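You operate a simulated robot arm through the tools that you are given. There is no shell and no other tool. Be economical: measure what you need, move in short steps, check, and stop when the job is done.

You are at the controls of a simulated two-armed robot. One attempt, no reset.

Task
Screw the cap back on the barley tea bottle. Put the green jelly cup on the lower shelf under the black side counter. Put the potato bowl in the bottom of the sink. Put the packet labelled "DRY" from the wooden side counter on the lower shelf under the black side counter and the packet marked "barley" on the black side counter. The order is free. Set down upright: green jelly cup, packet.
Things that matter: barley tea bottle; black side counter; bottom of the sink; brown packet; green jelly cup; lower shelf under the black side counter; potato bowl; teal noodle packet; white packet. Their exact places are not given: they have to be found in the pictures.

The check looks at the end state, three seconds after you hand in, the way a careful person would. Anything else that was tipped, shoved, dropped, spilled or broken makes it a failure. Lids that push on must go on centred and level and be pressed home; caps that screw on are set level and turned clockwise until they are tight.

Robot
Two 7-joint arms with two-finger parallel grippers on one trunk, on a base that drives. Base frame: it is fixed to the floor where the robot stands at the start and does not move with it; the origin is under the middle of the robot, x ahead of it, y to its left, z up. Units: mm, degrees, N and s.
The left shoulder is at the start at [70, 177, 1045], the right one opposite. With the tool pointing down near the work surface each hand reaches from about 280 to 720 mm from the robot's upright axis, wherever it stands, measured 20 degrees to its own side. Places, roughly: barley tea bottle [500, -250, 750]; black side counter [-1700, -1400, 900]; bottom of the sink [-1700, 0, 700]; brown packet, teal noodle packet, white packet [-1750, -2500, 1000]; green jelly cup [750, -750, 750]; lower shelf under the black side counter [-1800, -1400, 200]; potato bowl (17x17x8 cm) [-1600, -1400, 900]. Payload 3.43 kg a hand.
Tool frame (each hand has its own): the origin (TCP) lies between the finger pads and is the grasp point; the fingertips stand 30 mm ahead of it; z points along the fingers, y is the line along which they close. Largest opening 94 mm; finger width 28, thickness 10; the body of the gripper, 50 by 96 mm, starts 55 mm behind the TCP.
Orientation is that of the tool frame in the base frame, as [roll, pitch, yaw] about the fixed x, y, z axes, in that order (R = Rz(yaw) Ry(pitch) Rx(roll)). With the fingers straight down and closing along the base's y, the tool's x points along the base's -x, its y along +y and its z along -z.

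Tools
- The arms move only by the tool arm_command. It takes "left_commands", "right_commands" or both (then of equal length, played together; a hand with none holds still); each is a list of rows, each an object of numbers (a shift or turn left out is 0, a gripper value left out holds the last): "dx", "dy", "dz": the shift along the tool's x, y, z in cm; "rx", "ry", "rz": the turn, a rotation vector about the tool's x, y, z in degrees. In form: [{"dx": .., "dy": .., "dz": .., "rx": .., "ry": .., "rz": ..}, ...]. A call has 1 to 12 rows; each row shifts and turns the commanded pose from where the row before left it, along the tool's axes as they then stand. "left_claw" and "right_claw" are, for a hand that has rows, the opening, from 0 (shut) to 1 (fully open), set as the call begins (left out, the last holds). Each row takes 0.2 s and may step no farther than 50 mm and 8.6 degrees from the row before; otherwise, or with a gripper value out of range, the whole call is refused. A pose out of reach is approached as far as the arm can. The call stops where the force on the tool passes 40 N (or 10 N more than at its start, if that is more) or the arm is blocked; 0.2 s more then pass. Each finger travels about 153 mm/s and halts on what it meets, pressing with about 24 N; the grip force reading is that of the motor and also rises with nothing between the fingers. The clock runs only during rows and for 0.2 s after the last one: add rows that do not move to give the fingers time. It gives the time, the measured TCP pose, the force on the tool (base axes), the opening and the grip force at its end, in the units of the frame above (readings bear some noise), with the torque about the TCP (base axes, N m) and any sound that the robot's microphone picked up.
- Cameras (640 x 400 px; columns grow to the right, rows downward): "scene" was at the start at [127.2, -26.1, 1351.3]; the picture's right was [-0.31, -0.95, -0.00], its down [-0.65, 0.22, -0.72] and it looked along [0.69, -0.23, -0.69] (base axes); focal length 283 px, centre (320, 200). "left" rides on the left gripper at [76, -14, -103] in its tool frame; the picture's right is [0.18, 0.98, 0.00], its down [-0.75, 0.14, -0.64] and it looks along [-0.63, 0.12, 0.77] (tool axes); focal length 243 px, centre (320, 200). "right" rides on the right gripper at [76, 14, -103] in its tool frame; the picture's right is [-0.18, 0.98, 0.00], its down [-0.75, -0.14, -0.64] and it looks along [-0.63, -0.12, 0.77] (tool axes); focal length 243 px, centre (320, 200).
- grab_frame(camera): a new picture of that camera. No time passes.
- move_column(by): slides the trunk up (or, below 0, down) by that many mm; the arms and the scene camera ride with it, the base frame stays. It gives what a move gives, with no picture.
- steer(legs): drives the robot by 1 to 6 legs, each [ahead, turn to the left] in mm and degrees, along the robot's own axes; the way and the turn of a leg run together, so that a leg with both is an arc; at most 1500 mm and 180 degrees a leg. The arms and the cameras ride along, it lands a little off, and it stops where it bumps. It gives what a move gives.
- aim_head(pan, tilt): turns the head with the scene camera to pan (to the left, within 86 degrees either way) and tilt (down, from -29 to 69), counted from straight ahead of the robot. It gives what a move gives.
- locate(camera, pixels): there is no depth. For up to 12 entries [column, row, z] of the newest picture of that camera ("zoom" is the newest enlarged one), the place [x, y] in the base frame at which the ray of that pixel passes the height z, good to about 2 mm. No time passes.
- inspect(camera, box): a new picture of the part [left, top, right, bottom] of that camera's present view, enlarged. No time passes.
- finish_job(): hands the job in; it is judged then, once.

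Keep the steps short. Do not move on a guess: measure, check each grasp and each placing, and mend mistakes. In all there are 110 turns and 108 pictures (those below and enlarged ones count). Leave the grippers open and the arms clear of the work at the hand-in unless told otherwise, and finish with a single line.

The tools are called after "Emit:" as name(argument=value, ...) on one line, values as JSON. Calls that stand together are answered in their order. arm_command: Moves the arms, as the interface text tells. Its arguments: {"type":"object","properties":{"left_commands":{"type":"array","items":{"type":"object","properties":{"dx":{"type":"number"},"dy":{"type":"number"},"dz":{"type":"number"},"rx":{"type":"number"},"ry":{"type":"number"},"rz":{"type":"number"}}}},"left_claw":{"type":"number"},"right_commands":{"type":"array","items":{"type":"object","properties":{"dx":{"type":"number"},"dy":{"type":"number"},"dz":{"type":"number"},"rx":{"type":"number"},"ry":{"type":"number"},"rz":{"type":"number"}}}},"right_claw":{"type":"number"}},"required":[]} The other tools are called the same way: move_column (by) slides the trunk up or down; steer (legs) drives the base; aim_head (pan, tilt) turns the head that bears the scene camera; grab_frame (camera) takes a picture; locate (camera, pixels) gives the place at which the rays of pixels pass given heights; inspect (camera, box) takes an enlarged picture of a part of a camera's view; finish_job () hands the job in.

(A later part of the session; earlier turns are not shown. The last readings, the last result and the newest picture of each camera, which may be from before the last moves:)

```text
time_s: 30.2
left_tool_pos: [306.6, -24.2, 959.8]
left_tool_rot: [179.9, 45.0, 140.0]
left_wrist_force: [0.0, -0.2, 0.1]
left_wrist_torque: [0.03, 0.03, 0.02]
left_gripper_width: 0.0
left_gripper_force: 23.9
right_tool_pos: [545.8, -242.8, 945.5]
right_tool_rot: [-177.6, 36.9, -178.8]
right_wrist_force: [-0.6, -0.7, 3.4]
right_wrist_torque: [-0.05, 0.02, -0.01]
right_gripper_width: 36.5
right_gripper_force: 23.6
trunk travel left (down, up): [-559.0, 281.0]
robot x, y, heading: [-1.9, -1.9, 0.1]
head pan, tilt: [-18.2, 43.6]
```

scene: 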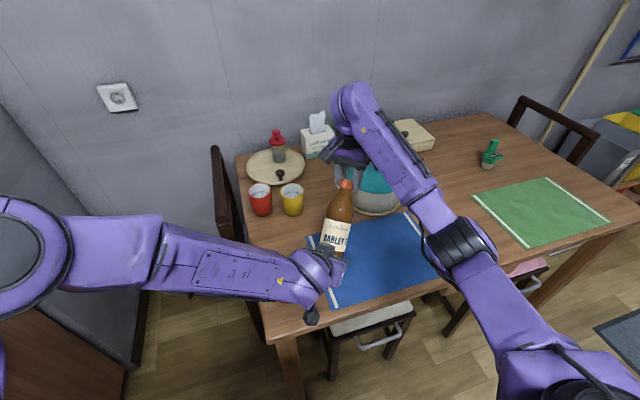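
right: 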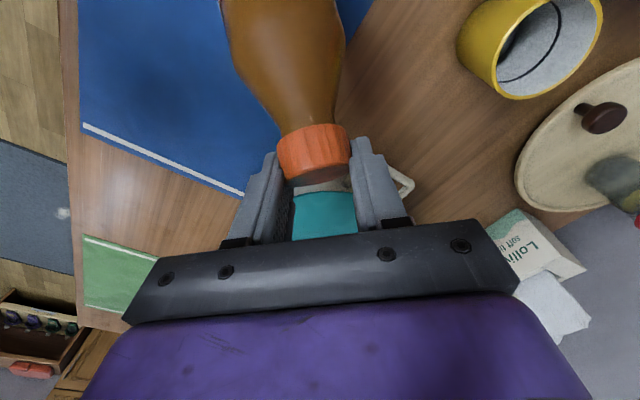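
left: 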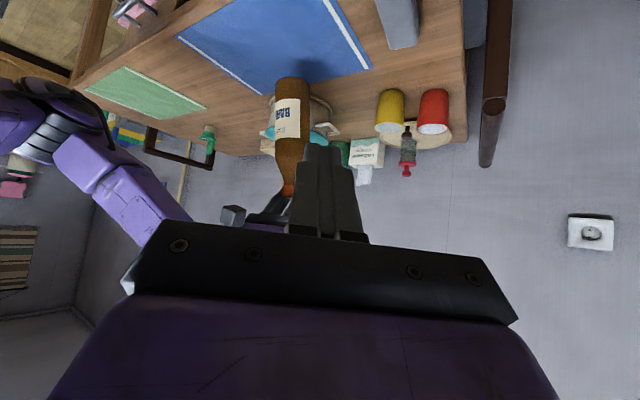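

The base has touched (+3.4 N). I press 1 mm more and open the right hand.

Emit:
move_column(by=-1.5)

Emit:
arm_command(right_commands=[{}, {}, {}], right_claw=0.75)

Emit:
inspect(camera="scene", box=[290, 120, 418, 240])

```text
time_s: 30.8
left_tool_pos: [306.0, -23.5, 958.6]
left_tool_rot: [180.0, 45.2, 139.8]
left_wrist_force: [0.1, 0.4, -0.3]
left_wrist_torque: [-0.03, 0.02, 0.03]
left_gripper_width: 0.0
left_gripper_force: 24.1
right_tool_pos: [544.3, -242.2, 945.6]
right_tool_rot: [-177.4, 36.9, -178.9]
right_wrist_force: [-1.1, -1.9, 12.2]
right_wrist_torque: [-0.16, -0.07, -0.01]
right_gripper_width: 36.6
right_gripper_force: 24.1
trunk travel left (down, up): [-558.0, 282.0]
robot x, y, heading: [-1.5, 0.6, 0.3]
head pan, tilt: [-18.2, 43.6]
```

```text
time_s: 31.6
left_tool_pos: [305.7, -24.1, 958.6]
left_tool_rot: [179.9, 45.1, 140.0]
left_wrist_force: [0.0, 0.1, -1.5]
left_wrist_torque: [-0.02, 0.0, 0.01]
left_gripper_width: 0.1
left_gripper_force: 24.1
right_tool_pos: [545.6, -243.0, 942.2]
right_tool_rot: [-177.6, 36.6, -178.9]
right_wrist_force: [-0.3, -0.8, -0.1]
right_wrist_torque: [0.0, -0.03, -0.01]
right_gripper_width: 70.8
right_gripper_force: 0.1
trunk travel left (down, up): [-558.0, 282.0]
robot x, y, heading: [-0.2, 0.3, 0.2]
head pan, tilt: [-18.2, 43.6]
```

```text
3.33 times, centred on (354, 180) of scene
```

zoom: 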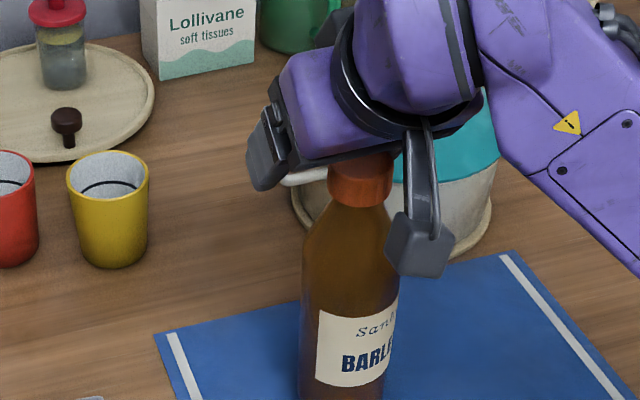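

The bottle stands on its own. I withdraw the right hand along its fingers.

Emit:
arm_command(right_commands=[{"dz": -3}, {"dz": -4}, {"dz": -4}, {"dz": -4}, {}], right_claw=1)

Emit:
grab_frame(camera="scene")

Emit:
inspect(camera="scene", box=[300, 130, 420, 250])

```text
time_s: 32.8
left_tool_pos: [306.2, -24.2, 957.7]
left_tool_rot: [180.0, 45.1, 140.0]
left_wrist_force: [0.6, 0.2, -0.5]
left_wrist_torque: [-0.01, 0.0, -0.02]
left_gripper_width: 0.0
left_gripper_force: 23.9
right_tool_pos: [455.9, -240.3, 1063.6]
right_tool_rot: [-177.7, 36.6, -178.9]
right_wrist_force: [-0.1, -0.1, -0.7]
right_wrist_torque: [-0.01, 0.01, 0.0]
right_gripper_width: 93.9
right_gripper_force: 0.0
trunk travel left (down, up): [-558.0, 282.0]
robot x, y, heading: [1.5, 2.5, 0.3]
head pan, tilt: [-18.2, 43.6]
```

```text
72 pictures are left
```

scene: 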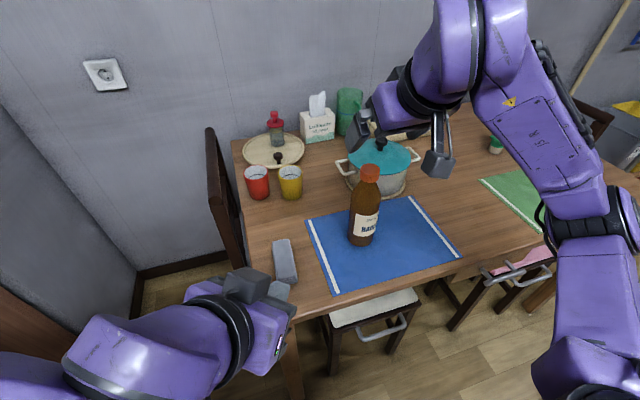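

```text
3.33 times, centred on (360, 190) of scene
```

zoom: 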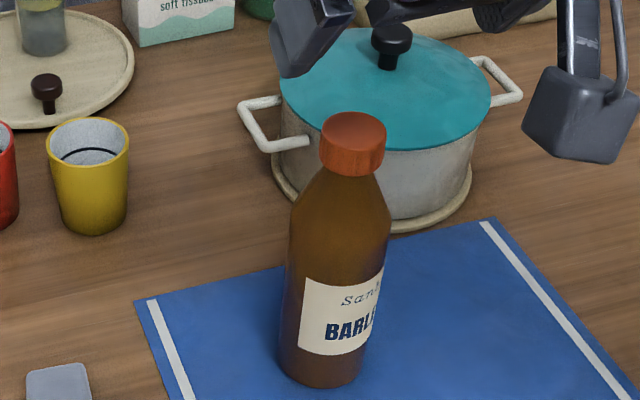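

The bottle stands upright with the cap on, and nothing else moved. I measure where it stands for the tightening.

Emit:
locate(camera="zoom", pixels=[[320, 389, 720], [354, 130, 935], [354, 130, 930], [354, 130, 925], [320, 350, 735], [281, 350, 730], [362, 350, 730]])

Emit:
grab_frame(camera="right")

```text
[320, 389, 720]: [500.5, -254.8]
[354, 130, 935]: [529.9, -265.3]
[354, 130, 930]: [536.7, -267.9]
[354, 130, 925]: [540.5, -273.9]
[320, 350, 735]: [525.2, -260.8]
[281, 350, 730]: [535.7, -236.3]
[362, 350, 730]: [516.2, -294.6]
```

```text
70 pictures are left
```

right: 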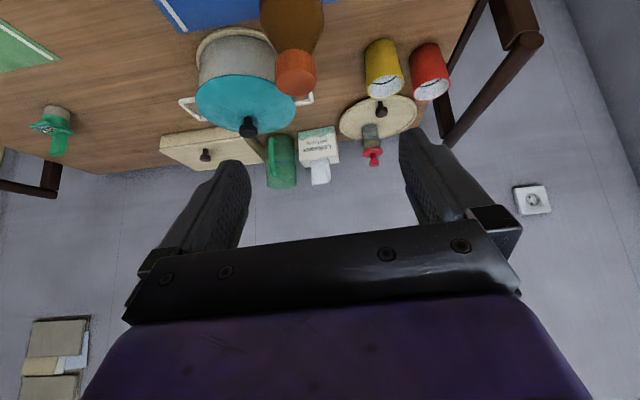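

Emit:
locate(camera="right", pixels=[[296, 80, 935], [296, 80, 930], [296, 80, 940]])

Emit:
locate(camera="scene", pixels=[[305, 221, 720], [307, 218, 720], [370, 169, 935], [362, 246, 720]])

```text
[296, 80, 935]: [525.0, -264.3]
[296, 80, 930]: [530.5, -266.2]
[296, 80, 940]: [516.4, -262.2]
```

```text
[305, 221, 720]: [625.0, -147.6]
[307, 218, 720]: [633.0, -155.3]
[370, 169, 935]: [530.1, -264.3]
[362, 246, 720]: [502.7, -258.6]
```

Both cameras agree: cap centre (530,-266), top z≈933, upright. I raise the trunk back to its first height and bring the right hand back to pointing down.

Emit:
move_column(by=67)

Emit:
arm_command(right_commands=[{"ry": 7.3}, {"ry": 7.3}, {"ry": 7.3}, {"ry": 7.3}, {"ry": 7.4}, {"rx": -2.3}, {}])

```text
time_s: 33.8
left_tool_pos: [306.3, -24.0, 1026.0]
left_tool_rot: [180.0, 45.1, 140.0]
left_wrist_force: [-0.6, -0.3, -0.2]
left_wrist_torque: [0.0, -0.01, 0.04]
left_gripper_width: 0.0
left_gripper_force: 24.2
right_tool_pos: [456.2, -239.5, 1129.6]
right_tool_rot: [-177.7, 36.7, -178.9]
right_wrist_force: [0.1, 0.0, -0.1]
right_wrist_torque: [0.0, -0.01, 0.0]
right_gripper_width: 94.1
right_gripper_force: 0.2
trunk travel left (down, up): [-625.0, 215.0]
robot x, y, heading: [-1.6, -3.7, -0.2]
head pan, tilt: [-18.2, 43.6]
```

```text
time_s: 35.4
left_tool_pos: [306.9, -23.6, 1026.2]
left_tool_rot: [-179.9, 45.1, 140.1]
left_wrist_force: [-0.3, 0.4, -1.0]
left_wrist_torque: [-0.02, 0.0, -0.01]
left_gripper_width: 0.0
left_gripper_force: 24.1
right_tool_pos: [457.3, -239.1, 1130.5]
right_tool_rot: [179.6, 0.0, 179.5]
right_wrist_force: [0.3, -0.2, 0.4]
right_wrist_torque: [0.0, 0.01, 0.01]
right_gripper_width: 93.7
right_gripper_force: 0.1
trunk travel left (down, up): [-625.0, 215.0]
robot x, y, heading: [3.8, -3.8, 0.1]
head pan, tilt: [-18.2, 43.6]
```

Now hover over the cap at z≈1020 and test the turning range: pre-turn counter-clockwise 56° while clear of the cap.

Emit:
arm_command(right_commands=[{"dx": -3.65, "dy": -1.4}, {"dx": -3.65, "dy": -1.4}, {"dz": 3.6}, {"dz": 3.6}, {"dz": 3.6}, {"rz": -8}, {"rz": -8}, {"rz": -8}, {"rz": -8}, {"rz": -8}, {"rz": -8}, {"rz": -8}], right_claw=1)

Emit:
grab_frame(camera="right")

```text
time_s: 38.0
left_tool_pos: [306.5, -24.2, 1025.2]
left_tool_rot: [179.9, 45.2, 140.1]
left_wrist_force: [0.8, -0.1, 0.0]
left_wrist_torque: [-0.02, 0.02, -0.02]
left_gripper_width: 0.0
left_gripper_force: 24.3
right_tool_pos: [530.6, -267.1, 1022.7]
right_tool_rot: [179.9, 0.4, -124.1]
right_wrist_force: [0.6, -0.2, 0.0]
right_wrist_torque: [-0.02, -0.02, 0.0]
right_gripper_width: 93.7
right_gripper_force: 0.0
trunk travel left (down, up): [-625.0, 215.0]
robot x, y, heading: [0.3, 1.6, -0.1]
head pan, tilt: [-18.2, 43.6]
```

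```text
69 pictures are left
```

right: 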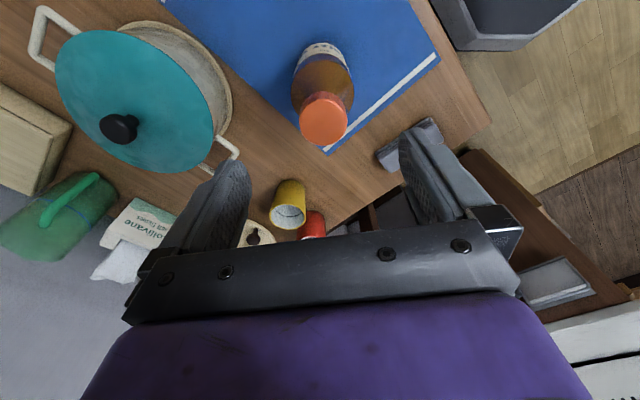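

Reach is fine at yaw -124. I measure the cap from here and pre-turn 40° more.

Emit:
locate(camera="right", pixels=[[324, 121, 933], [324, 121, 929], [300, 117, 933], [347, 122, 933]])

Emit:
arm_command(right_commands=[{"rz": -8}, {"rz": -8}, {"rz": -8}, {"rz": -8}, {"rz": -8}, {}])

```text
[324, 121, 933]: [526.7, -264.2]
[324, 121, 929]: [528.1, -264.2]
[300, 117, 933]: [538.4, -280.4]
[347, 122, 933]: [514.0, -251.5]
```

```text
time_s: 39.4
left_tool_pos: [306.5, -25.5, 1026.4]
left_tool_rot: [179.8, 45.2, 139.9]
left_wrist_force: [0.7, -0.9, 0.6]
left_wrist_torque: [0.0, 0.0, 0.0]
left_gripper_width: 0.0
left_gripper_force: 24.1
right_tool_pos: [529.6, -268.9, 1022.1]
right_tool_rot: [-179.9, 0.3, -84.3]
right_wrist_force: [0.7, -0.3, -0.3]
right_wrist_torque: [-0.01, 0.0, -0.02]
right_gripper_width: 93.6
right_gripper_force: 0.1
trunk travel left (down, up): [-625.0, 215.0]
robot x, y, heading: [0.5, -0.6, 0.1]
head pan, tilt: [-18.2, 43.6]
```

Pre-turn done (yaw -84). Now the left hand, opened, goes to its pre-grasp point in front of the bottle.

Emit:
arm_command(left_commands=[{}, {"dx": -1.23, "dy": -0.71, "dz": 4.36}, {"dx": -1.23, "dy": -0.71, "dz": 4.36}, {"dx": -1.23, "dy": -0.71, "dz": 4.36}, {"dx": -1.23, "dy": -0.71, "dz": 4.36}, {"dx": -1.23, "dy": -0.71, "dz": 4.36}, {"dx": -1.23, "dy": -0.71, "dz": 4.36}, {}], left_claw=1)

Emit:
grab_frame(camera="left")

```text
time_s: 41.4
left_tool_pos: [490.6, -194.7, 944.3]
left_tool_rot: [-174.0, 48.9, 148.3]
left_wrist_force: [-0.4, -0.3, -0.2]
left_wrist_torque: [-0.01, -0.01, 0.05]
left_gripper_width: 93.9
left_gripper_force: 0.0
right_tool_pos: [528.6, -268.6, 1023.1]
right_tool_rot: [-179.9, 0.4, -84.4]
right_wrist_force: [-0.6, 0.5, -0.3]
right_wrist_torque: [-0.02, -0.01, -0.01]
right_gripper_width: 94.1
right_gripper_force: 0.0
trunk travel left (down, up): [-625.0, 215.0]
robot x, y, heading: [1.0, 0.0, -0.1]
head pan, tilt: [-18.2, 43.6]
stopped in row 8 (left hand): the arm was blocked; the commanded pose is now the measured one
```

```text
68 pictures are left
```

left: 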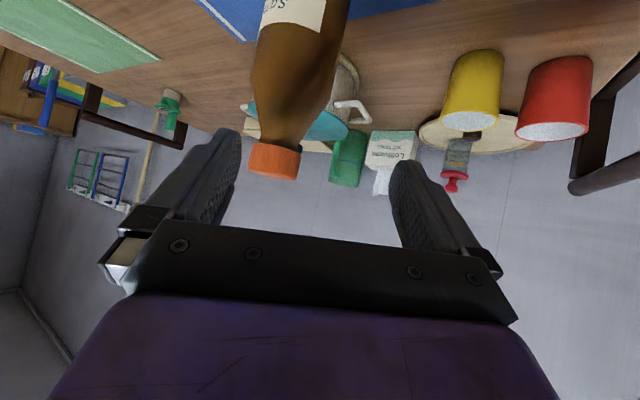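

The left hand was blocked near (490,-195,944). I look to see what it met.

Emit:
grab_frame(camera="scene")

```text
67 pictures are left
```

scene: 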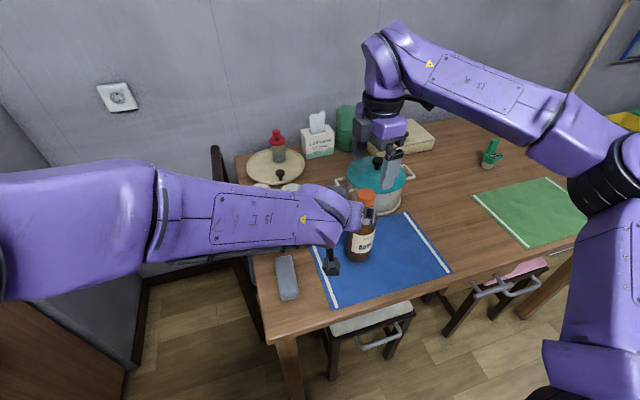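

No contact; the left arm is at its limit there. I retract it, then turn the base 17° to the right so that the bottle lies nearer the middle for both arms.

Emit:
arm_command(left_commands=[{"dz": -4.5}, {"dz": -4.5}, {"dz": -4.5}, {"dz": -4.5}, {"dz": -3}, {}])

Emit:
steer(legs=[[0, -17]])

Emit:
grab_frame(camera="scene")

```text
time_s: 42.8
left_tool_pos: [367.5, -94.2, 1079.4]
left_tool_rot: [-174.5, 48.8, 147.7]
left_wrist_force: [-0.5, -0.3, -0.1]
left_wrist_torque: [0.0, 0.03, -0.03]
left_gripper_width: 94.1
left_gripper_force: 0.1
right_tool_pos: [529.5, -268.3, 1020.6]
right_tool_rot: [-179.9, 0.4, -84.5]
right_wrist_force: [0.8, -0.3, -0.4]
right_wrist_torque: [0.02, 0.05, 0.03]
right_gripper_width: 94.2
right_gripper_force: 0.0
trunk travel left (down, up): [-625.0, 215.0]
robot x, y, heading: [-1.2, 1.2, 0.0]
head pan, tilt: [-18.2, 43.6]
```

```text
time_s: 44.2
left_tool_pos: [325.3, -195.7, 1079.4]
left_tool_rot: [-174.3, 48.7, 130.8]
left_wrist_force: [0.6, -0.6, 0.1]
left_wrist_torque: [-0.02, 0.0, 0.0]
left_gripper_width: 94.2
left_gripper_force: 0.1
right_tool_pos: [429.1, -410.7, 1021.7]
right_tool_rot: [-179.8, 0.4, -101.2]
right_wrist_force: [-0.7, 0.4, 0.7]
right_wrist_torque: [0.01, -0.01, -0.04]
right_gripper_width: 93.8
right_gripper_force: 0.1
trunk travel left (down, up): [-625.0, 215.0]
robot x, y, heading: [-0.4, -2.9, -16.9]
head pan, tilt: [-18.2, 43.6]
```

```text
66 pictures are left
```

scene: 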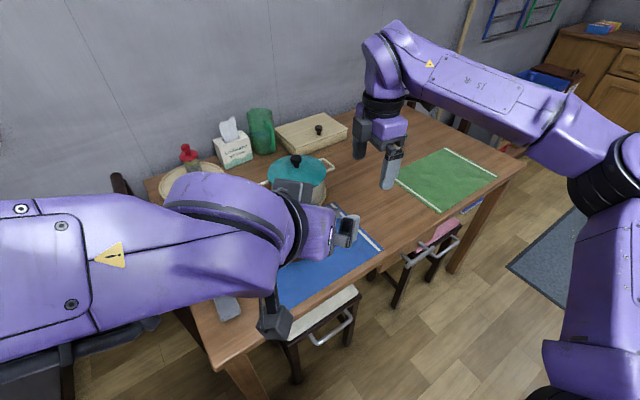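

The base turned. Now the left hand levels its roll and moves to the new pre-grasp point in front of the bottle.

Emit:
arm_command(left_commands=[{"rx": -5.7}, {"dx": 1.66, "dy": 2.15, "dz": 3.72}, {"dx": 1.66, "dy": 2.15, "dz": 3.72}, {"dx": 1.66, "dy": 2.15, "dz": 3.72}, {"dx": 1.66, "dy": 2.15, "dz": 3.72}, {"dx": 1.66, "dy": 2.15, "dz": 3.72}, {}], left_claw=1)

Emit:
grab_frame(camera="left")

```text
time_s: 45.8
left_tool_pos: [463.0, -188.9, 894.6]
left_tool_rot: [179.9, 48.9, 131.0]
left_wrist_force: [-0.4, -0.8, -0.2]
left_wrist_torque: [0.02, 0.04, 0.01]
left_gripper_width: 94.0
left_gripper_force: 0.1
right_tool_pos: [427.8, -410.1, 1021.7]
right_tool_rot: [-179.8, 0.4, -101.2]
right_wrist_force: [0.1, 0.2, -0.1]
right_wrist_torque: [0.02, 0.01, -0.03]
right_gripper_width: 93.9
right_gripper_force: 0.0
trunk travel left (down, up): [-625.0, 215.0]
robot x, y, heading: [-1.3, 0.8, -16.9]
head pan, tilt: [-18.2, 43.6]
```

```text
65 pictures are left
```

left: 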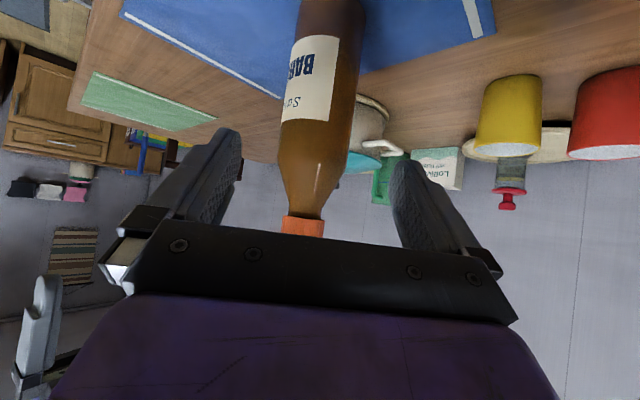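

Bottle is centred between the fingers. I advance 12 cm and look at the readings, then close.

Emit:
arm_command(left_commands=[{"dz": 4}, {"dz": 4}, {"dz": 3.8}, {}])

Emit:
arm_command(left_commands=[{}, {}], left_claw=0)

Emit:
grab_frame(camera="scene")

Emit:
grab_frame(camera="left")

```text
time_s: 46.8
left_tool_pos: [519.0, -257.5, 816.4]
left_tool_rot: [180.0, 48.8, 130.9]
left_wrist_force: [0.1, -0.2, -0.6]
left_wrist_torque: [0.0, 0.01, -0.01]
left_gripper_width: 94.1
left_gripper_force: 0.1
right_tool_pos: [427.3, -409.6, 1021.2]
right_tool_rot: [-179.9, 0.4, -101.3]
right_wrist_force: [0.0, 0.9, -0.3]
right_wrist_torque: [0.0, -0.02, -0.01]
right_gripper_width: 94.0
right_gripper_force: 0.1
trunk travel left (down, up): [-625.0, 215.0]
robot x, y, heading: [-3.8, 0.6, -17.0]
head pan, tilt: [-18.2, 43.6]
```

```text
time_s: 47.4
left_tool_pos: [521.2, -257.2, 815.7]
left_tool_rot: [180.0, 48.7, 131.1]
left_wrist_force: [1.8, 0.0, 1.9]
left_wrist_torque: [-0.08, -0.02, 0.03]
left_gripper_width: 69.0
left_gripper_force: 24.2
right_tool_pos: [429.3, -410.0, 1022.2]
right_tool_rot: [-180.0, 0.5, -101.2]
right_wrist_force: [0.3, -0.1, 0.1]
right_wrist_torque: [-0.03, -0.01, 0.02]
right_gripper_width: 93.9
right_gripper_force: 0.1
trunk travel left (down, up): [-625.0, 215.0]
robot x, y, heading: [-1.3, 2.9, -16.8]
head pan, tilt: [-18.2, 43.6]
```

```text
64 pictures are left
```

scene: 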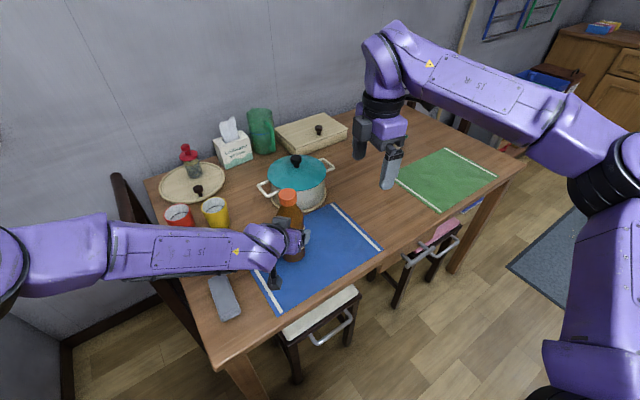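

```text
63 pictures are left
```

left: 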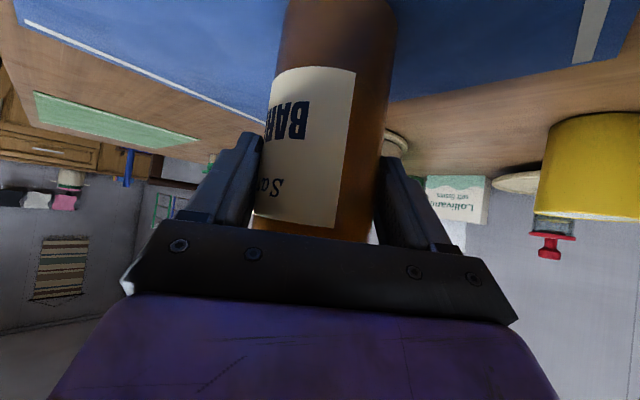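

The bottle is held again, 69 mm. I measure the cap and then bring the right hand over it.

Emit:
inspect(camera="scene", box=[247, 170, 327, 220])

Emit:
locate(camera="scene", pixels=[[287, 195, 933], [287, 195, 929]])

```text
8.00 times, centred on (287, 195) of scene
```

zoom: 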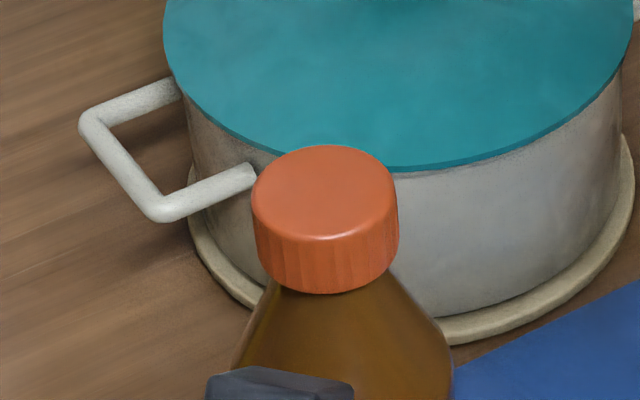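

```text
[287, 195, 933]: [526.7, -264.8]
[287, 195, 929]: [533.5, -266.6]
```

Emit:
arm_command(right_commands=[{"dx": -4.02, "dy": -1.76}, {"dx": -4.02, "dy": -1.76}, {"dx": -4.02, "dy": -1.76}, {"dx": -4.02, "dy": -1.76}, {}], right_claw=1)

Emit:
grab_frame(camera="right")

```text
time_s: 48.6
left_tool_pos: [520.9, -257.1, 816.1]
left_tool_rot: [179.8, 48.7, 130.8]
left_wrist_force: [0.1, 2.7, 2.0]
left_wrist_torque: [0.1, 0.13, -0.01]
left_gripper_width: 69.0
left_gripper_force: 23.8
right_tool_pos: [528.6, -265.9, 1024.0]
right_tool_rot: [-179.9, 0.3, -101.2]
right_wrist_force: [1.4, 0.0, -0.8]
right_wrist_torque: [0.03, -0.04, 0.05]
right_gripper_width: 94.1
right_gripper_force: 0.0
trunk travel left (down, up): [-625.0, 215.0]
robot x, y, heading: [-4.5, 0.3, -17.0]
head pan, tilt: [-18.2, 43.6]
```

```text
61 pictures are left
```

right: 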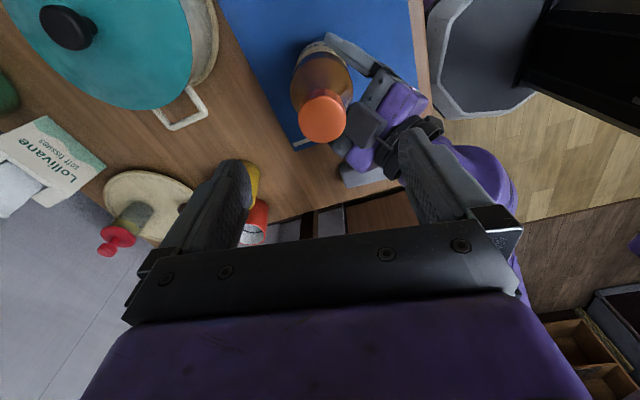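

Emit:
locate(camera="right", pixels=[[323, 119, 933], [299, 117, 933], [347, 117, 933]])

```text
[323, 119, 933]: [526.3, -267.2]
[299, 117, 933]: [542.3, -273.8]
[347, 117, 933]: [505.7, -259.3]
```

Aligned within 2 mm. I lower to TCP z≈949 and close on the cap.

Emit:
arm_command(right_commands=[{"dy": 0.15, "dz": 3}, {"dz": 3}, {"dz": 1.5}, {}])

Emit:
arm_command(right_commands=[{}, {}, {}], right_claw=0)

Emit:
grab_frame(camera="right")

```text
time_s: 49.6
left_tool_pos: [521.3, -256.9, 816.1]
left_tool_rot: [-180.0, 48.8, 131.1]
left_wrist_force: [0.7, 2.3, 1.5]
left_wrist_torque: [0.02, -0.01, 0.04]
left_gripper_width: 69.3
left_gripper_force: 24.0
right_tool_pos: [528.1, -263.8, 946.9]
right_tool_rot: [-180.0, 0.3, -101.3]
right_wrist_force: [-0.5, -0.6, 0.4]
right_wrist_torque: [0.0, -0.01, 0.02]
right_gripper_width: 94.1
right_gripper_force: 0.1
trunk travel left (down, up): [-625.0, 215.0]
robot x, y, heading: [0.9, 2.7, -16.8]
head pan, tilt: [-18.2, 43.6]
```

```text
time_s: 50.4
left_tool_pos: [520.6, -256.1, 816.9]
left_tool_rot: [-179.9, 48.8, 131.0]
left_wrist_force: [1.1, 2.7, 1.5]
left_wrist_torque: [-0.03, -0.07, 0.05]
left_gripper_width: 68.9
left_gripper_force: 23.9
right_tool_pos: [527.9, -264.9, 948.1]
right_tool_rot: [-180.0, 0.3, -101.1]
right_wrist_force: [0.0, 0.1, -0.6]
right_wrist_torque: [0.0, -0.03, 0.01]
right_gripper_width: 37.1
right_gripper_force: 23.8
trunk travel left (down, up): [-625.0, 215.0]
robot x, y, heading: [1.3, 4.1, -16.8]
head pan, tilt: [-18.2, 43.6]
```

```text
60 pictures are left
```

right: 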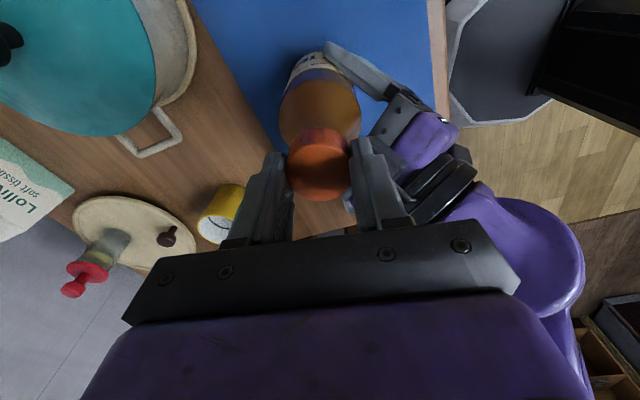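

Cap gripped (37.1 mm). I turn clockwise 32° first and read the torque.

Emit:
arm_command(right_commands=[{"rz": 8}, {"rz": 8}, {"rz": 8}, {"rz": 8}, {}])

```text
time_s: 51.6
left_tool_pos: [521.0, -256.1, 815.3]
left_tool_rot: [-179.8, 48.6, 130.9]
left_wrist_force: [1.1, -0.4, 2.8]
left_wrist_torque: [0.2, 0.01, 0.01]
left_gripper_width: 68.6
left_gripper_force: 24.6
right_tool_pos: [528.8, -265.1, 947.8]
right_tool_rot: [179.8, 0.4, -133.3]
right_wrist_force: [-0.2, 2.5, -2.6]
right_wrist_torque: [0.05, 0.04, 0.02]
right_gripper_width: 37.3
right_gripper_force: 23.8
trunk travel left (down, up): [-625.0, 215.0]
robot x, y, heading: [-0.8, 0.6, -16.9]
head pan, tilt: [-18.2, 43.6]
```

It turns freely, and the thread pulls the cap down (-2.6 N). I continue with a small feed.

Emit:
arm_command(right_commands=[{"rz": 8, "dz": 0.02}, {"rz": 8, "dz": 0.02}, {"rz": 8, "dz": 0.02}, {"rz": 8, "dz": 0.02}, {"rz": 8, "dz": 0.02}, {}])

```text
time_s: 53.0
left_tool_pos: [521.1, -257.0, 816.2]
left_tool_rot: [180.0, 48.8, 130.9]
left_wrist_force: [3.5, -2.7, 2.4]
left_wrist_torque: [0.02, 0.33, -0.02]
left_gripper_width: 68.9
left_gripper_force: 24.3
right_tool_pos: [528.5, -265.5, 946.9]
right_tool_rot: [179.7, 0.3, -173.3]
right_wrist_force: [-4.2, 2.1, -3.4]
right_wrist_torque: [-0.01, 0.08, 0.01]
right_gripper_width: 37.4
right_gripper_force: 23.9
trunk travel left (down, up): [-625.0, 215.0]
robot x, y, heading: [2.8, 0.9, -17.2]
head pan, tilt: [-18.2, 43.6]
```

Emit:
arm_command(right_commands=[{"rz": 7.5, "dz": 0.02}, {"rz": 7.5, "dz": 0.02}, {}])

Emit:
arm_command(right_commands=[{}, {}, {}], right_claw=1)

Emit:
arm_command(right_commands=[{"rz": -8.5}, {"rz": -8.5}, {"rz": -8.5}, {"rz": -8.5}, {"rz": -8.5}, {"rz": -8.5}, {"rz": -8.5}, {"rz": -8.5}, {"rz": -8.5}, {"rz": -8.5}, {"rz": -8.5}, {}])

Emit:
arm_command(right_commands=[{"rz": -8.5}, {"rz": -8.5}, {"rz": -8.5}, {}])

```text
time_s: 53.8
left_tool_pos: [521.5, -257.0, 816.5]
left_tool_rot: [-180.0, 48.7, 130.9]
left_wrist_force: [-2.1, 2.3, 3.2]
left_wrist_torque: [0.16, -0.31, 0.05]
left_gripper_width: 68.8
left_gripper_force: 24.6
right_tool_pos: [527.3, -264.5, 947.8]
right_tool_rot: [179.6, 0.0, 171.7]
right_wrist_force: [2.8, 1.1, -1.1]
right_wrist_torque: [-0.02, -0.09, 0.02]
right_gripper_width: 37.1
right_gripper_force: 24.3
trunk travel left (down, up): [-625.0, 215.0]
robot x, y, heading: [1.0, 5.0, -16.9]
head pan, tilt: [-18.2, 43.6]
```

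```text
time_s: 54.6
left_tool_pos: [521.0, -256.5, 816.8]
left_tool_rot: [-180.0, 48.7, 131.0]
left_wrist_force: [-1.1, 1.3, 1.1]
left_wrist_torque: [0.03, -0.01, 0.02]
left_gripper_width: 68.9
left_gripper_force: 24.1
right_tool_pos: [528.1, -264.3, 948.0]
right_tool_rot: [179.7, 0.2, 171.8]
right_wrist_force: [1.0, 1.0, -0.6]
right_wrist_torque: [-0.02, -0.01, 0.0]
right_gripper_width: 94.0
right_gripper_force: 0.0
trunk travel left (down, up): [-625.0, 215.0]
robot x, y, heading: [0.1, -3.7, -16.7]
head pan, tilt: [-18.2, 43.6]
```

```text
time_s: 57.2
left_tool_pos: [520.5, -256.6, 817.6]
left_tool_rot: [-179.9, 48.7, 130.9]
left_wrist_force: [0.0, 1.1, 0.4]
left_wrist_torque: [-0.06, 0.09, -0.03]
left_gripper_width: 69.0
left_gripper_force: 24.0
right_tool_pos: [527.2, -265.2, 946.8]
right_tool_rot: [-179.8, 0.3, -94.6]
right_wrist_force: [-0.1, -0.5, 0.3]
right_wrist_torque: [-0.02, 0.03, -0.01]
right_gripper_width: 94.0
right_gripper_force: 0.2
trunk travel left (down, up): [-625.0, 215.0]
robot x, y, heading: [1.1, -2.5, -16.9]
head pan, tilt: [-18.2, 43.6]
```

```text
time_s: 58.2
left_tool_pos: [520.7, -257.2, 817.6]
left_tool_rot: [-179.9, 48.7, 130.9]
left_wrist_force: [-1.5, 1.0, -0.6]
left_wrist_torque: [-0.06, 0.04, -0.03]
left_gripper_width: 69.0
left_gripper_force: 23.9
right_tool_pos: [528.1, -266.2, 946.6]
right_tool_rot: [-179.7, 0.3, -69.0]
right_wrist_force: [-0.4, 0.1, 0.5]
right_wrist_torque: [0.0, 0.01, -0.04]
right_gripper_width: 94.0
right_gripper_force: 0.0
trunk travel left (down, up): [-625.0, 215.0]
robot x, y, heading: [-3.1, -3.7, -17.0]
head pan, tilt: [-18.2, 43.6]
```

First stroke done (≈87°), no tightness yet. I regrip at yaw -69 and turn another stroke.

Emit:
arm_command(right_commands=[{}, {}, {}], right_claw=0)

Emit:
arm_command(right_commands=[{"rz": 8.5, "dz": 0.02}, {"rz": 8.5, "dz": 0.02}, {"rz": 8.5, "dz": 0.02}, {"rz": 8.5, "dz": 0.02}, {"rz": 8.5, "dz": 0.02}, {"rz": 8.5, "dz": 0.02}, {}])

Emit:
arm_command(right_commands=[{"rz": 8.5, "dz": 0.02}, {"rz": 8.5, "dz": 0.02}, {"rz": 8.5, "dz": 0.02}, {"rz": 8.5, "dz": 0.02}, {"rz": 8.5, "dz": 0.02}, {"rz": 8.5, "dz": 0.02}, {"rz": 8.5}, {}])

```text
time_s: 59.0
left_tool_pos: [521.8, -256.4, 816.4]
left_tool_rot: [180.0, 48.7, 131.0]
left_wrist_force: [-0.5, 1.5, 0.0]
left_wrist_torque: [-0.07, 0.07, -0.04]
left_gripper_width: 69.1
left_gripper_force: 23.9
right_tool_pos: [527.9, -264.9, 945.8]
right_tool_rot: [-179.8, 0.3, -69.2]
right_wrist_force: [-1.0, 0.5, -0.2]
right_wrist_torque: [-0.01, -0.01, 0.03]
right_gripper_width: 36.4
right_gripper_force: 25.0
trunk travel left (down, up): [-625.0, 215.0]
robot x, y, heading: [2.5, 0.8, -16.8]
head pan, tilt: [-18.2, 43.6]
```

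```text
time_s: 60.6
left_tool_pos: [521.0, -256.8, 816.4]
left_tool_rot: [180.0, 48.7, 131.0]
left_wrist_force: [0.9, 5.1, 0.6]
left_wrist_torque: [-0.59, 0.23, 0.01]
left_gripper_width: 68.8
left_gripper_force: 24.1
right_tool_pos: [527.6, -265.3, 945.9]
right_tool_rot: [-179.9, 0.3, -120.4]
right_wrist_force: [-3.4, -6.2, 1.7]
right_wrist_torque: [-0.23, 0.13, 0.03]
right_gripper_width: 36.3
right_gripper_force: 23.7
trunk travel left (down, up): [-625.0, 215.0]
robot x, y, heading: [2.2, 1.2, -17.0]
head pan, tilt: [-18.2, 43.6]
```

```text
time_s: 62.4
left_tool_pos: [521.6, -256.1, 816.6]
left_tool_rot: [-180.0, 48.7, 130.9]
left_wrist_force: [3.2, 2.0, 0.7]
left_wrist_torque: [0.02, 0.2, 0.04]
left_gripper_width: 68.7
left_gripper_force: 24.5
right_tool_pos: [529.4, -264.1, 945.0]
right_tool_rot: [179.7, 0.2, -179.8]
right_wrist_force: [-3.3, -1.8, 2.3]
right_wrist_torque: [-0.05, 0.15, 0.0]
right_gripper_width: 36.4
right_gripper_force: 23.7
trunk travel left (down, up): [-625.0, 215.0]
robot x, y, heading: [-0.6, -0.6, -16.7]
head pan, tilt: [-18.2, 43.6]
```

About 200° turned; no torque yet. I regrip for another stroke and check that the bottle itself does not turn.

Emit:
arm_command(right_commands=[{}, {}, {}], right_claw=1)

Emit:
arm_command(right_commands=[{"rz": -8.5}, {"rz": -8.5}, {"rz": -8.5}, {"rz": -8.5}, {"rz": -8.5}, {"rz": -8.5}, {"rz": -8.5}, {"rz": -8.5}, {"rz": -8.5}, {"rz": -8.5}, {"rz": -8.5}, {"rz": -8.5}])

Emit:
grab_frame(camera="left")

Emit:
inspect(camera="scene", box=[247, 170, 327, 220])

```text
time_s: 63.2
left_tool_pos: [520.2, -257.5, 816.7]
left_tool_rot: [-179.9, 48.6, 130.9]
left_wrist_force: [-1.8, -0.6, 0.2]
left_wrist_torque: [-0.09, -0.02, -0.01]
left_gripper_width: 69.0
left_gripper_force: 24.1
right_tool_pos: [528.0, -266.2, 944.3]
right_tool_rot: [179.6, 0.2, -179.8]
right_wrist_force: [-0.1, 0.5, -1.0]
right_wrist_torque: [0.03, 0.0, 0.03]
right_gripper_width: 93.8
right_gripper_force: 0.1
trunk travel left (down, up): [-625.0, 215.0]
robot x, y, heading: [-3.2, 1.3, -16.9]
head pan, tilt: [-18.2, 43.6]
```

```text
time_s: 65.8
left_tool_pos: [520.2, -256.6, 816.4]
left_tool_rot: [-179.9, 48.7, 130.9]
left_wrist_force: [-1.6, -0.7, 1.2]
left_wrist_torque: [-0.02, -0.05, -0.04]
left_gripper_width: 68.9
left_gripper_force: 24.3
right_tool_pos: [527.6, -264.7, 944.6]
right_tool_rot: [-179.8, 0.3, -77.6]
right_wrist_force: [-0.3, 0.6, -0.5]
right_wrist_torque: [0.0, -0.03, -0.02]
right_gripper_width: 93.9
right_gripper_force: 0.0
trunk travel left (down, up): [-625.0, 215.0]
robot x, y, heading: [2.1, -2.4, -17.1]
head pan, tilt: [-18.2, 43.6]
```

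```text
59 pictures are left
```

left: 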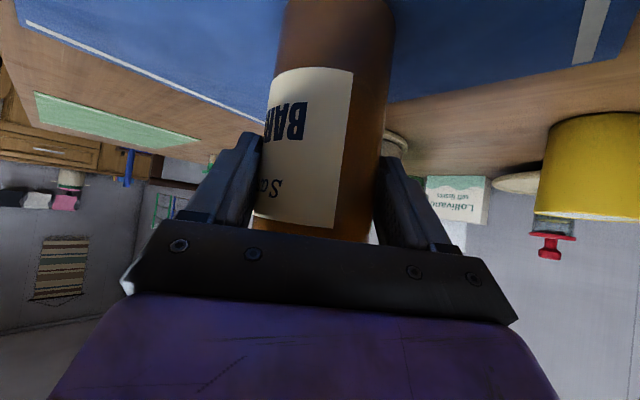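

```text
8.00 times, centred on (287, 195) of scene
```

zoom: 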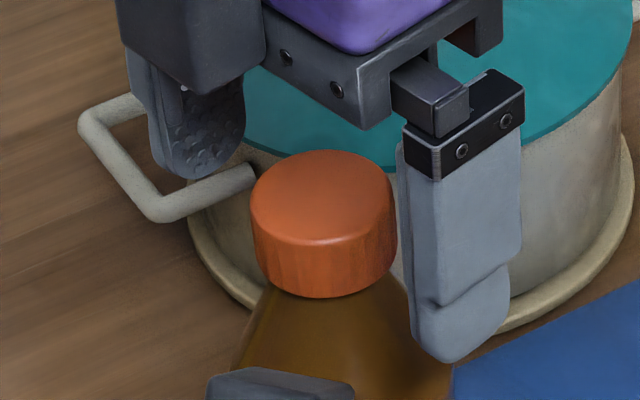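

The label hardly moved and the cap has sunk slightly (top edge row 145→150): the thread is biting. Another stroke.

Emit:
arm_command(right_commands=[{}, {}, {}], right_claw=0)

Emit:
arm_command(right_commands=[{"rz": 8.5, "dz": 0.02}, {"rz": 8.5, "dz": 0.02}, {"rz": 8.5, "dz": 0.02}, {"rz": 8.5, "dz": 0.02}, {"rz": 8.5, "dz": 0.02}, {"rz": 8.5, "dz": 0.02}, {}])

Emit:
arm_command(right_commands=[{"rz": 8.5, "dz": 0.02}, {"rz": 8.5, "dz": 0.02}, {"rz": 8.5, "dz": 0.02}, {"rz": 8.5, "dz": 0.02}, {"rz": 8.5, "dz": 0.02}, {"rz": 8.5, "dz": 0.02}, {}])

```text
time_s: 66.6
left_tool_pos: [520.9, -256.8, 817.1]
left_tool_rot: [-180.0, 48.6, 130.8]
left_wrist_force: [-1.0, -0.4, -0.4]
left_wrist_torque: [0.02, -0.03, -0.02]
left_gripper_width: 68.7
left_gripper_force: 23.8
right_tool_pos: [527.3, -264.3, 944.0]
right_tool_rot: [-179.9, 0.4, -77.7]
right_wrist_force: [-0.2, -0.3, 0.7]
right_wrist_torque: [-0.02, 0.09, 0.0]
right_gripper_width: 37.2
right_gripper_force: 24.1
trunk travel left (down, up): [-625.0, 215.0]
robot x, y, heading: [-0.8, -2.1, -16.9]
head pan, tilt: [-18.2, 43.6]
```

```text
time_s: 68.2
left_tool_pos: [520.7, -256.2, 816.0]
left_tool_rot: [-180.0, 48.8, 131.0]
left_wrist_force: [-1.4, -0.6, 0.4]
left_wrist_torque: [0.13, 0.2, -0.6]
left_gripper_width: 68.8
left_gripper_force: 23.6
right_tool_pos: [527.0, -265.1, 943.1]
right_tool_rot: [179.9, 0.4, -128.8]
right_wrist_force: [-1.4, 1.5, 1.4]
right_wrist_torque: [0.03, 0.05, 0.62]
right_gripper_width: 37.0
right_gripper_force: 23.6
trunk travel left (down, up): [-625.0, 215.0]
robot x, y, heading: [0.4, 1.2, -16.9]
head pan, tilt: [-18.2, 43.6]
```

```text
time_s: 69.8
left_tool_pos: [520.9, -256.2, 816.0]
left_tool_rot: [-179.9, 48.7, 130.9]
left_wrist_force: [-0.7, -1.7, -0.4]
left_wrist_torque: [0.3, -0.07, -0.5]
left_gripper_width: 68.8
left_gripper_force: 24.1
right_tool_pos: [527.4, -266.2, 942.3]
right_tool_rot: [179.7, 0.2, -179.9]
right_wrist_force: [1.5, 2.2, 3.7]
right_wrist_torque: [0.02, -0.06, 0.5]
right_gripper_width: 37.4
right_gripper_force: 24.1
trunk travel left (down, up): [-625.0, 215.0]
robot x, y, heading: [-1.4, -2.9, -16.6]
head pan, tilt: [-18.2, 43.6]
```

Torque rose to 0.6 N·m on both hands and the fingers now slip on the cap: it is tight. I open the right hand and lift it away, then look.

Emit:
arm_command(right_commands=[{}, {}, {"dz": -4.5}, {"dz": -4.5}, {"dz": -4.5}, {"dz": -2}], right_claw=1)

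Emit:
inspect(camera="scene", box=[227, 150, 355, 270])

Emit:
arm_command(left_commands=[{}, {}, {}], left_claw=1)

Emit:
grab_frame(camera="left")

```text
time_s: 71.2
left_tool_pos: [519.6, -256.4, 816.1]
left_tool_rot: [-179.8, 48.7, 130.9]
left_wrist_force: [-0.9, 0.7, 0.8]
left_wrist_torque: [0.15, -0.04, 0.02]
left_gripper_width: 69.0
left_gripper_force: 23.5
right_tool_pos: [528.8, -266.0, 1096.8]
right_tool_rot: [179.6, 0.2, -179.7]
right_wrist_force: [-0.4, -0.3, -0.5]
right_wrist_torque: [0.03, 0.01, 0.01]
right_gripper_width: 94.0
right_gripper_force: 0.0
trunk travel left (down, up): [-625.0, 215.0]
robot x, y, heading: [0.1, 2.6, -16.8]
head pan, tilt: [-18.2, 43.6]
```

```text
3.33 times, centred on (291, 210) of scene
```

zoom: 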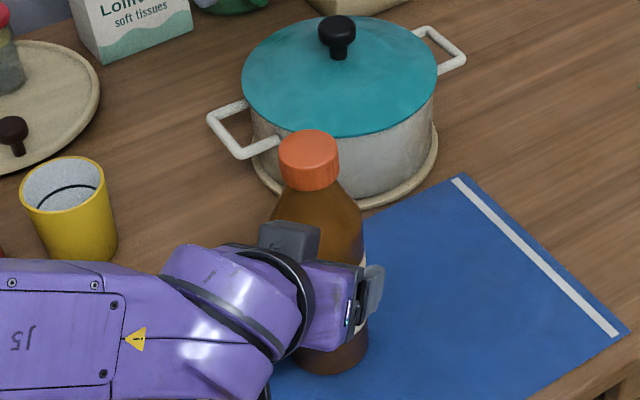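

```text
time_s: 72.0
left_tool_pos: [521.0, -255.7, 815.5]
left_tool_rot: [180.0, 48.6, 130.9]
left_wrist_force: [-0.8, 0.0, 0.4]
left_wrist_torque: [0.03, -0.01, -0.01]
left_gripper_width: 94.2
left_gripper_force: 0.2
right_tool_pos: [529.7, -267.2, 1096.9]
right_tool_rot: [179.7, 0.1, -179.6]
right_wrist_force: [-0.9, -0.2, -0.1]
right_wrist_torque: [0.0, -0.03, -0.03]
right_gripper_width: 94.0
right_gripper_force: 0.3
trunk travel left (down, up): [-625.0, 215.0]
robot x, y, heading: [-4.5, -0.6, -16.6]
head pan, tilt: [-18.2, 43.6]
```

```text
56 pictures are left
```

left: 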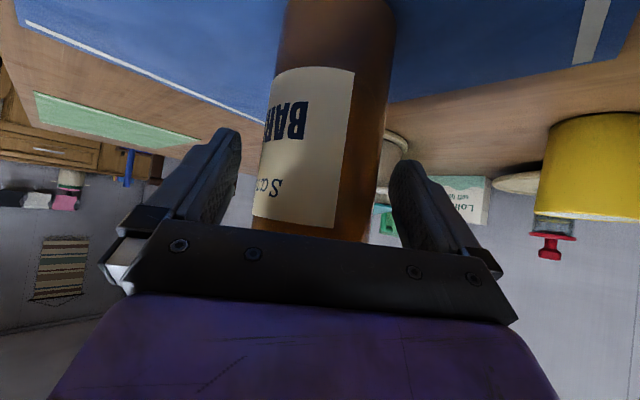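

The cap is on level and tight. I withdraw the left hand along its fingers and raise it, then look for the jelly cup and the table edge.

Emit:
arm_command(left_commands=[{"dz": -4.5}, {"dz": -4.5}, {"dz": -4.5}, {"dz": -4.5}, {"dz": -4.5}, {"dz": -4.5}, {}])

Emit:
aim_head(pan=-40, tilt=40)

Emit:
grab_frame(camera="scene")

```text
time_s: 73.6
left_tool_pos: [388.4, -103.7, 994.6]
left_tool_rot: [-179.9, 48.6, 131.0]
left_wrist_force: [-0.3, -0.3, -0.4]
left_wrist_torque: [0.0, -0.01, 0.01]
left_gripper_width: 93.9
left_gripper_force: 0.0
right_tool_pos: [529.9, -266.7, 1094.8]
right_tool_rot: [179.7, 0.1, -179.7]
right_wrist_force: [0.9, 0.3, -1.1]
right_wrist_torque: [0.01, 0.0, 0.0]
right_gripper_width: 94.1
right_gripper_force: 0.1
trunk travel left (down, up): [-625.0, 215.0]
robot x, y, heading: [0.1, -0.1, -17.1]
head pan, tilt: [-18.2, 43.6]
```

```text
time_s: 74.4
left_tool_pos: [387.9, -104.1, 994.6]
left_tool_rot: [180.0, 48.7, 131.0]
left_wrist_force: [-0.8, 1.0, 0.5]
left_wrist_torque: [0.04, -0.01, 0.0]
left_gripper_width: 93.9
left_gripper_force: 0.0
right_tool_pos: [528.0, -266.3, 1095.7]
right_tool_rot: [179.7, 0.2, -179.7]
right_wrist_force: [-0.5, 0.2, -0.7]
right_wrist_torque: [-0.02, -0.03, -0.02]
right_gripper_width: 93.8
right_gripper_force: 0.1
trunk travel left (down, up): [-625.0, 215.0]
robot x, y, heading: [-1.3, 0.0, -17.1]
head pan, tilt: [-40.0, 40.0]
```

```text
55 pictures are left
```

scene: 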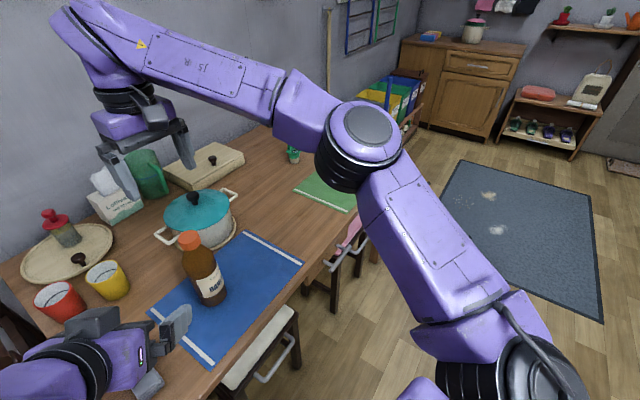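

I see the jelly cup at (293,155). I measure it and the table's near edge.

Emit:
locate(camera="scene", pixels=[[293, 161, 722], [293, 155, 750], [207, 396, 720], [300, 277, 720], [350, 230, 720], [300, 190, 720], [355, 208, 720], [272, 380, 450], [370, 250, 450], [365, 240, 300]])

Emit:
inspect(camera="scene", box=[260, 130, 340, 180])

```text
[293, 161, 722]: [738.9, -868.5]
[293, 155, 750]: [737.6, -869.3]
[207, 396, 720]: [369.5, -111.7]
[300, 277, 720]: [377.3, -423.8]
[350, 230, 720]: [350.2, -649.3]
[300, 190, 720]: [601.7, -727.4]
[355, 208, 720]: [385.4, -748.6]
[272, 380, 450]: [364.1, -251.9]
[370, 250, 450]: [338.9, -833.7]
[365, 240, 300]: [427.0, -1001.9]
```

```text
8.00 times, centred on (300, 155) of scene
```

zoom: 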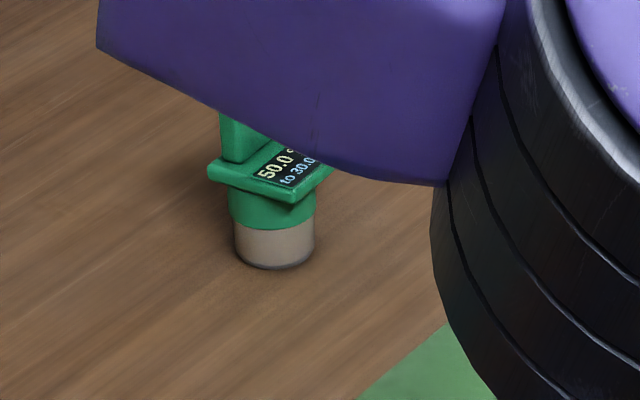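

That green thing is a thermometer with a label, not the jelly cup, so the cup must be hidden behind the arm. I raise the trunk, turn right, drive along the table and look again.

Emit:
move_column(by=100)

Emit:
steer(legs=[[0, -73], [650, 0], [0, 60]])

Emit:
aim_head(pan=10, tilt=40)

Emit:
grab_frame(camera="scene")

```text
time_s: 75.8
left_tool_pos: [388.2, -104.0, 1094.6]
left_tool_rot: [-179.8, 48.7, 131.0]
left_wrist_force: [-0.3, 0.4, 0.4]
left_wrist_torque: [-0.02, -0.02, 0.0]
left_gripper_width: 94.1
left_gripper_force: 0.1
right_tool_pos: [529.8, -266.5, 1196.5]
right_tool_rot: [179.8, 0.2, -179.7]
right_wrist_force: [0.2, -0.1, -1.0]
right_wrist_torque: [0.02, 0.01, -0.01]
right_gripper_width: 93.7
right_gripper_force: 0.1
trunk travel left (down, up): [-725.0, 115.0]
robot x, y, heading: [0.3, 1.4, -16.9]
head pan, tilt: [-40.0, 40.0]
```

```text
time_s: 85.2
left_tool_pos: [351.5, -845.2, 1095.4]
left_tool_rot: [180.0, 48.7, 117.4]
left_wrist_force: [-0.3, 1.2, 0.4]
left_wrist_torque: [-0.05, 0.0, -0.02]
left_gripper_width: 94.0
left_gripper_force: 0.0
right_tool_pos: [449.2, -1035.9, 1196.0]
right_tool_rot: [179.7, 0.2, 166.6]
right_wrist_force: [0.3, 0.6, 0.1]
right_wrist_torque: [0.0, 0.04, 0.01]
right_gripper_width: 94.2
right_gripper_force: 0.1
trunk travel left (down, up): [-725.0, 115.0]
robot x, y, heading: [0.9, -650.4, -30.5]
head pan, tilt: [-40.0, 40.0]
```

```text
time_s: 86.4
left_tool_pos: [352.6, -844.7, 1095.5]
left_tool_rot: [-179.9, 48.7, 117.3]
left_wrist_force: [-0.1, -0.9, -1.1]
left_wrist_torque: [0.05, -0.02, 0.01]
left_gripper_width: 93.8
left_gripper_force: 0.0
right_tool_pos: [449.9, -1036.5, 1196.6]
right_tool_rot: [179.6, 0.2, 166.6]
right_wrist_force: [0.3, -0.5, -0.2]
right_wrist_torque: [-0.01, 0.02, -0.02]
right_gripper_width: 93.5
right_gripper_force: 0.3
trunk travel left (down, up): [-725.0, 115.0]
robot x, y, heading: [-3.1, -650.3, -30.4]
head pan, tilt: [10.0, 40.0]
```

```text
53 pictures are left
```

scene: 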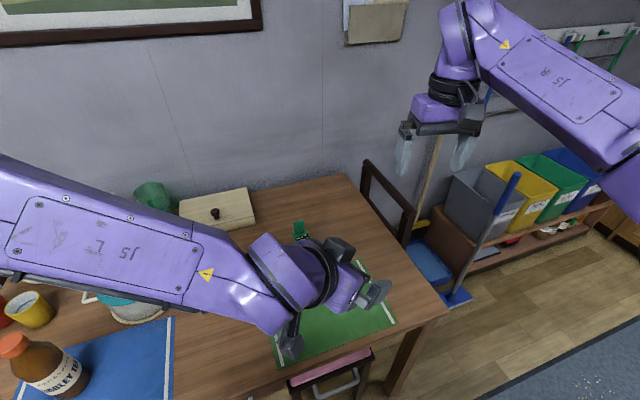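

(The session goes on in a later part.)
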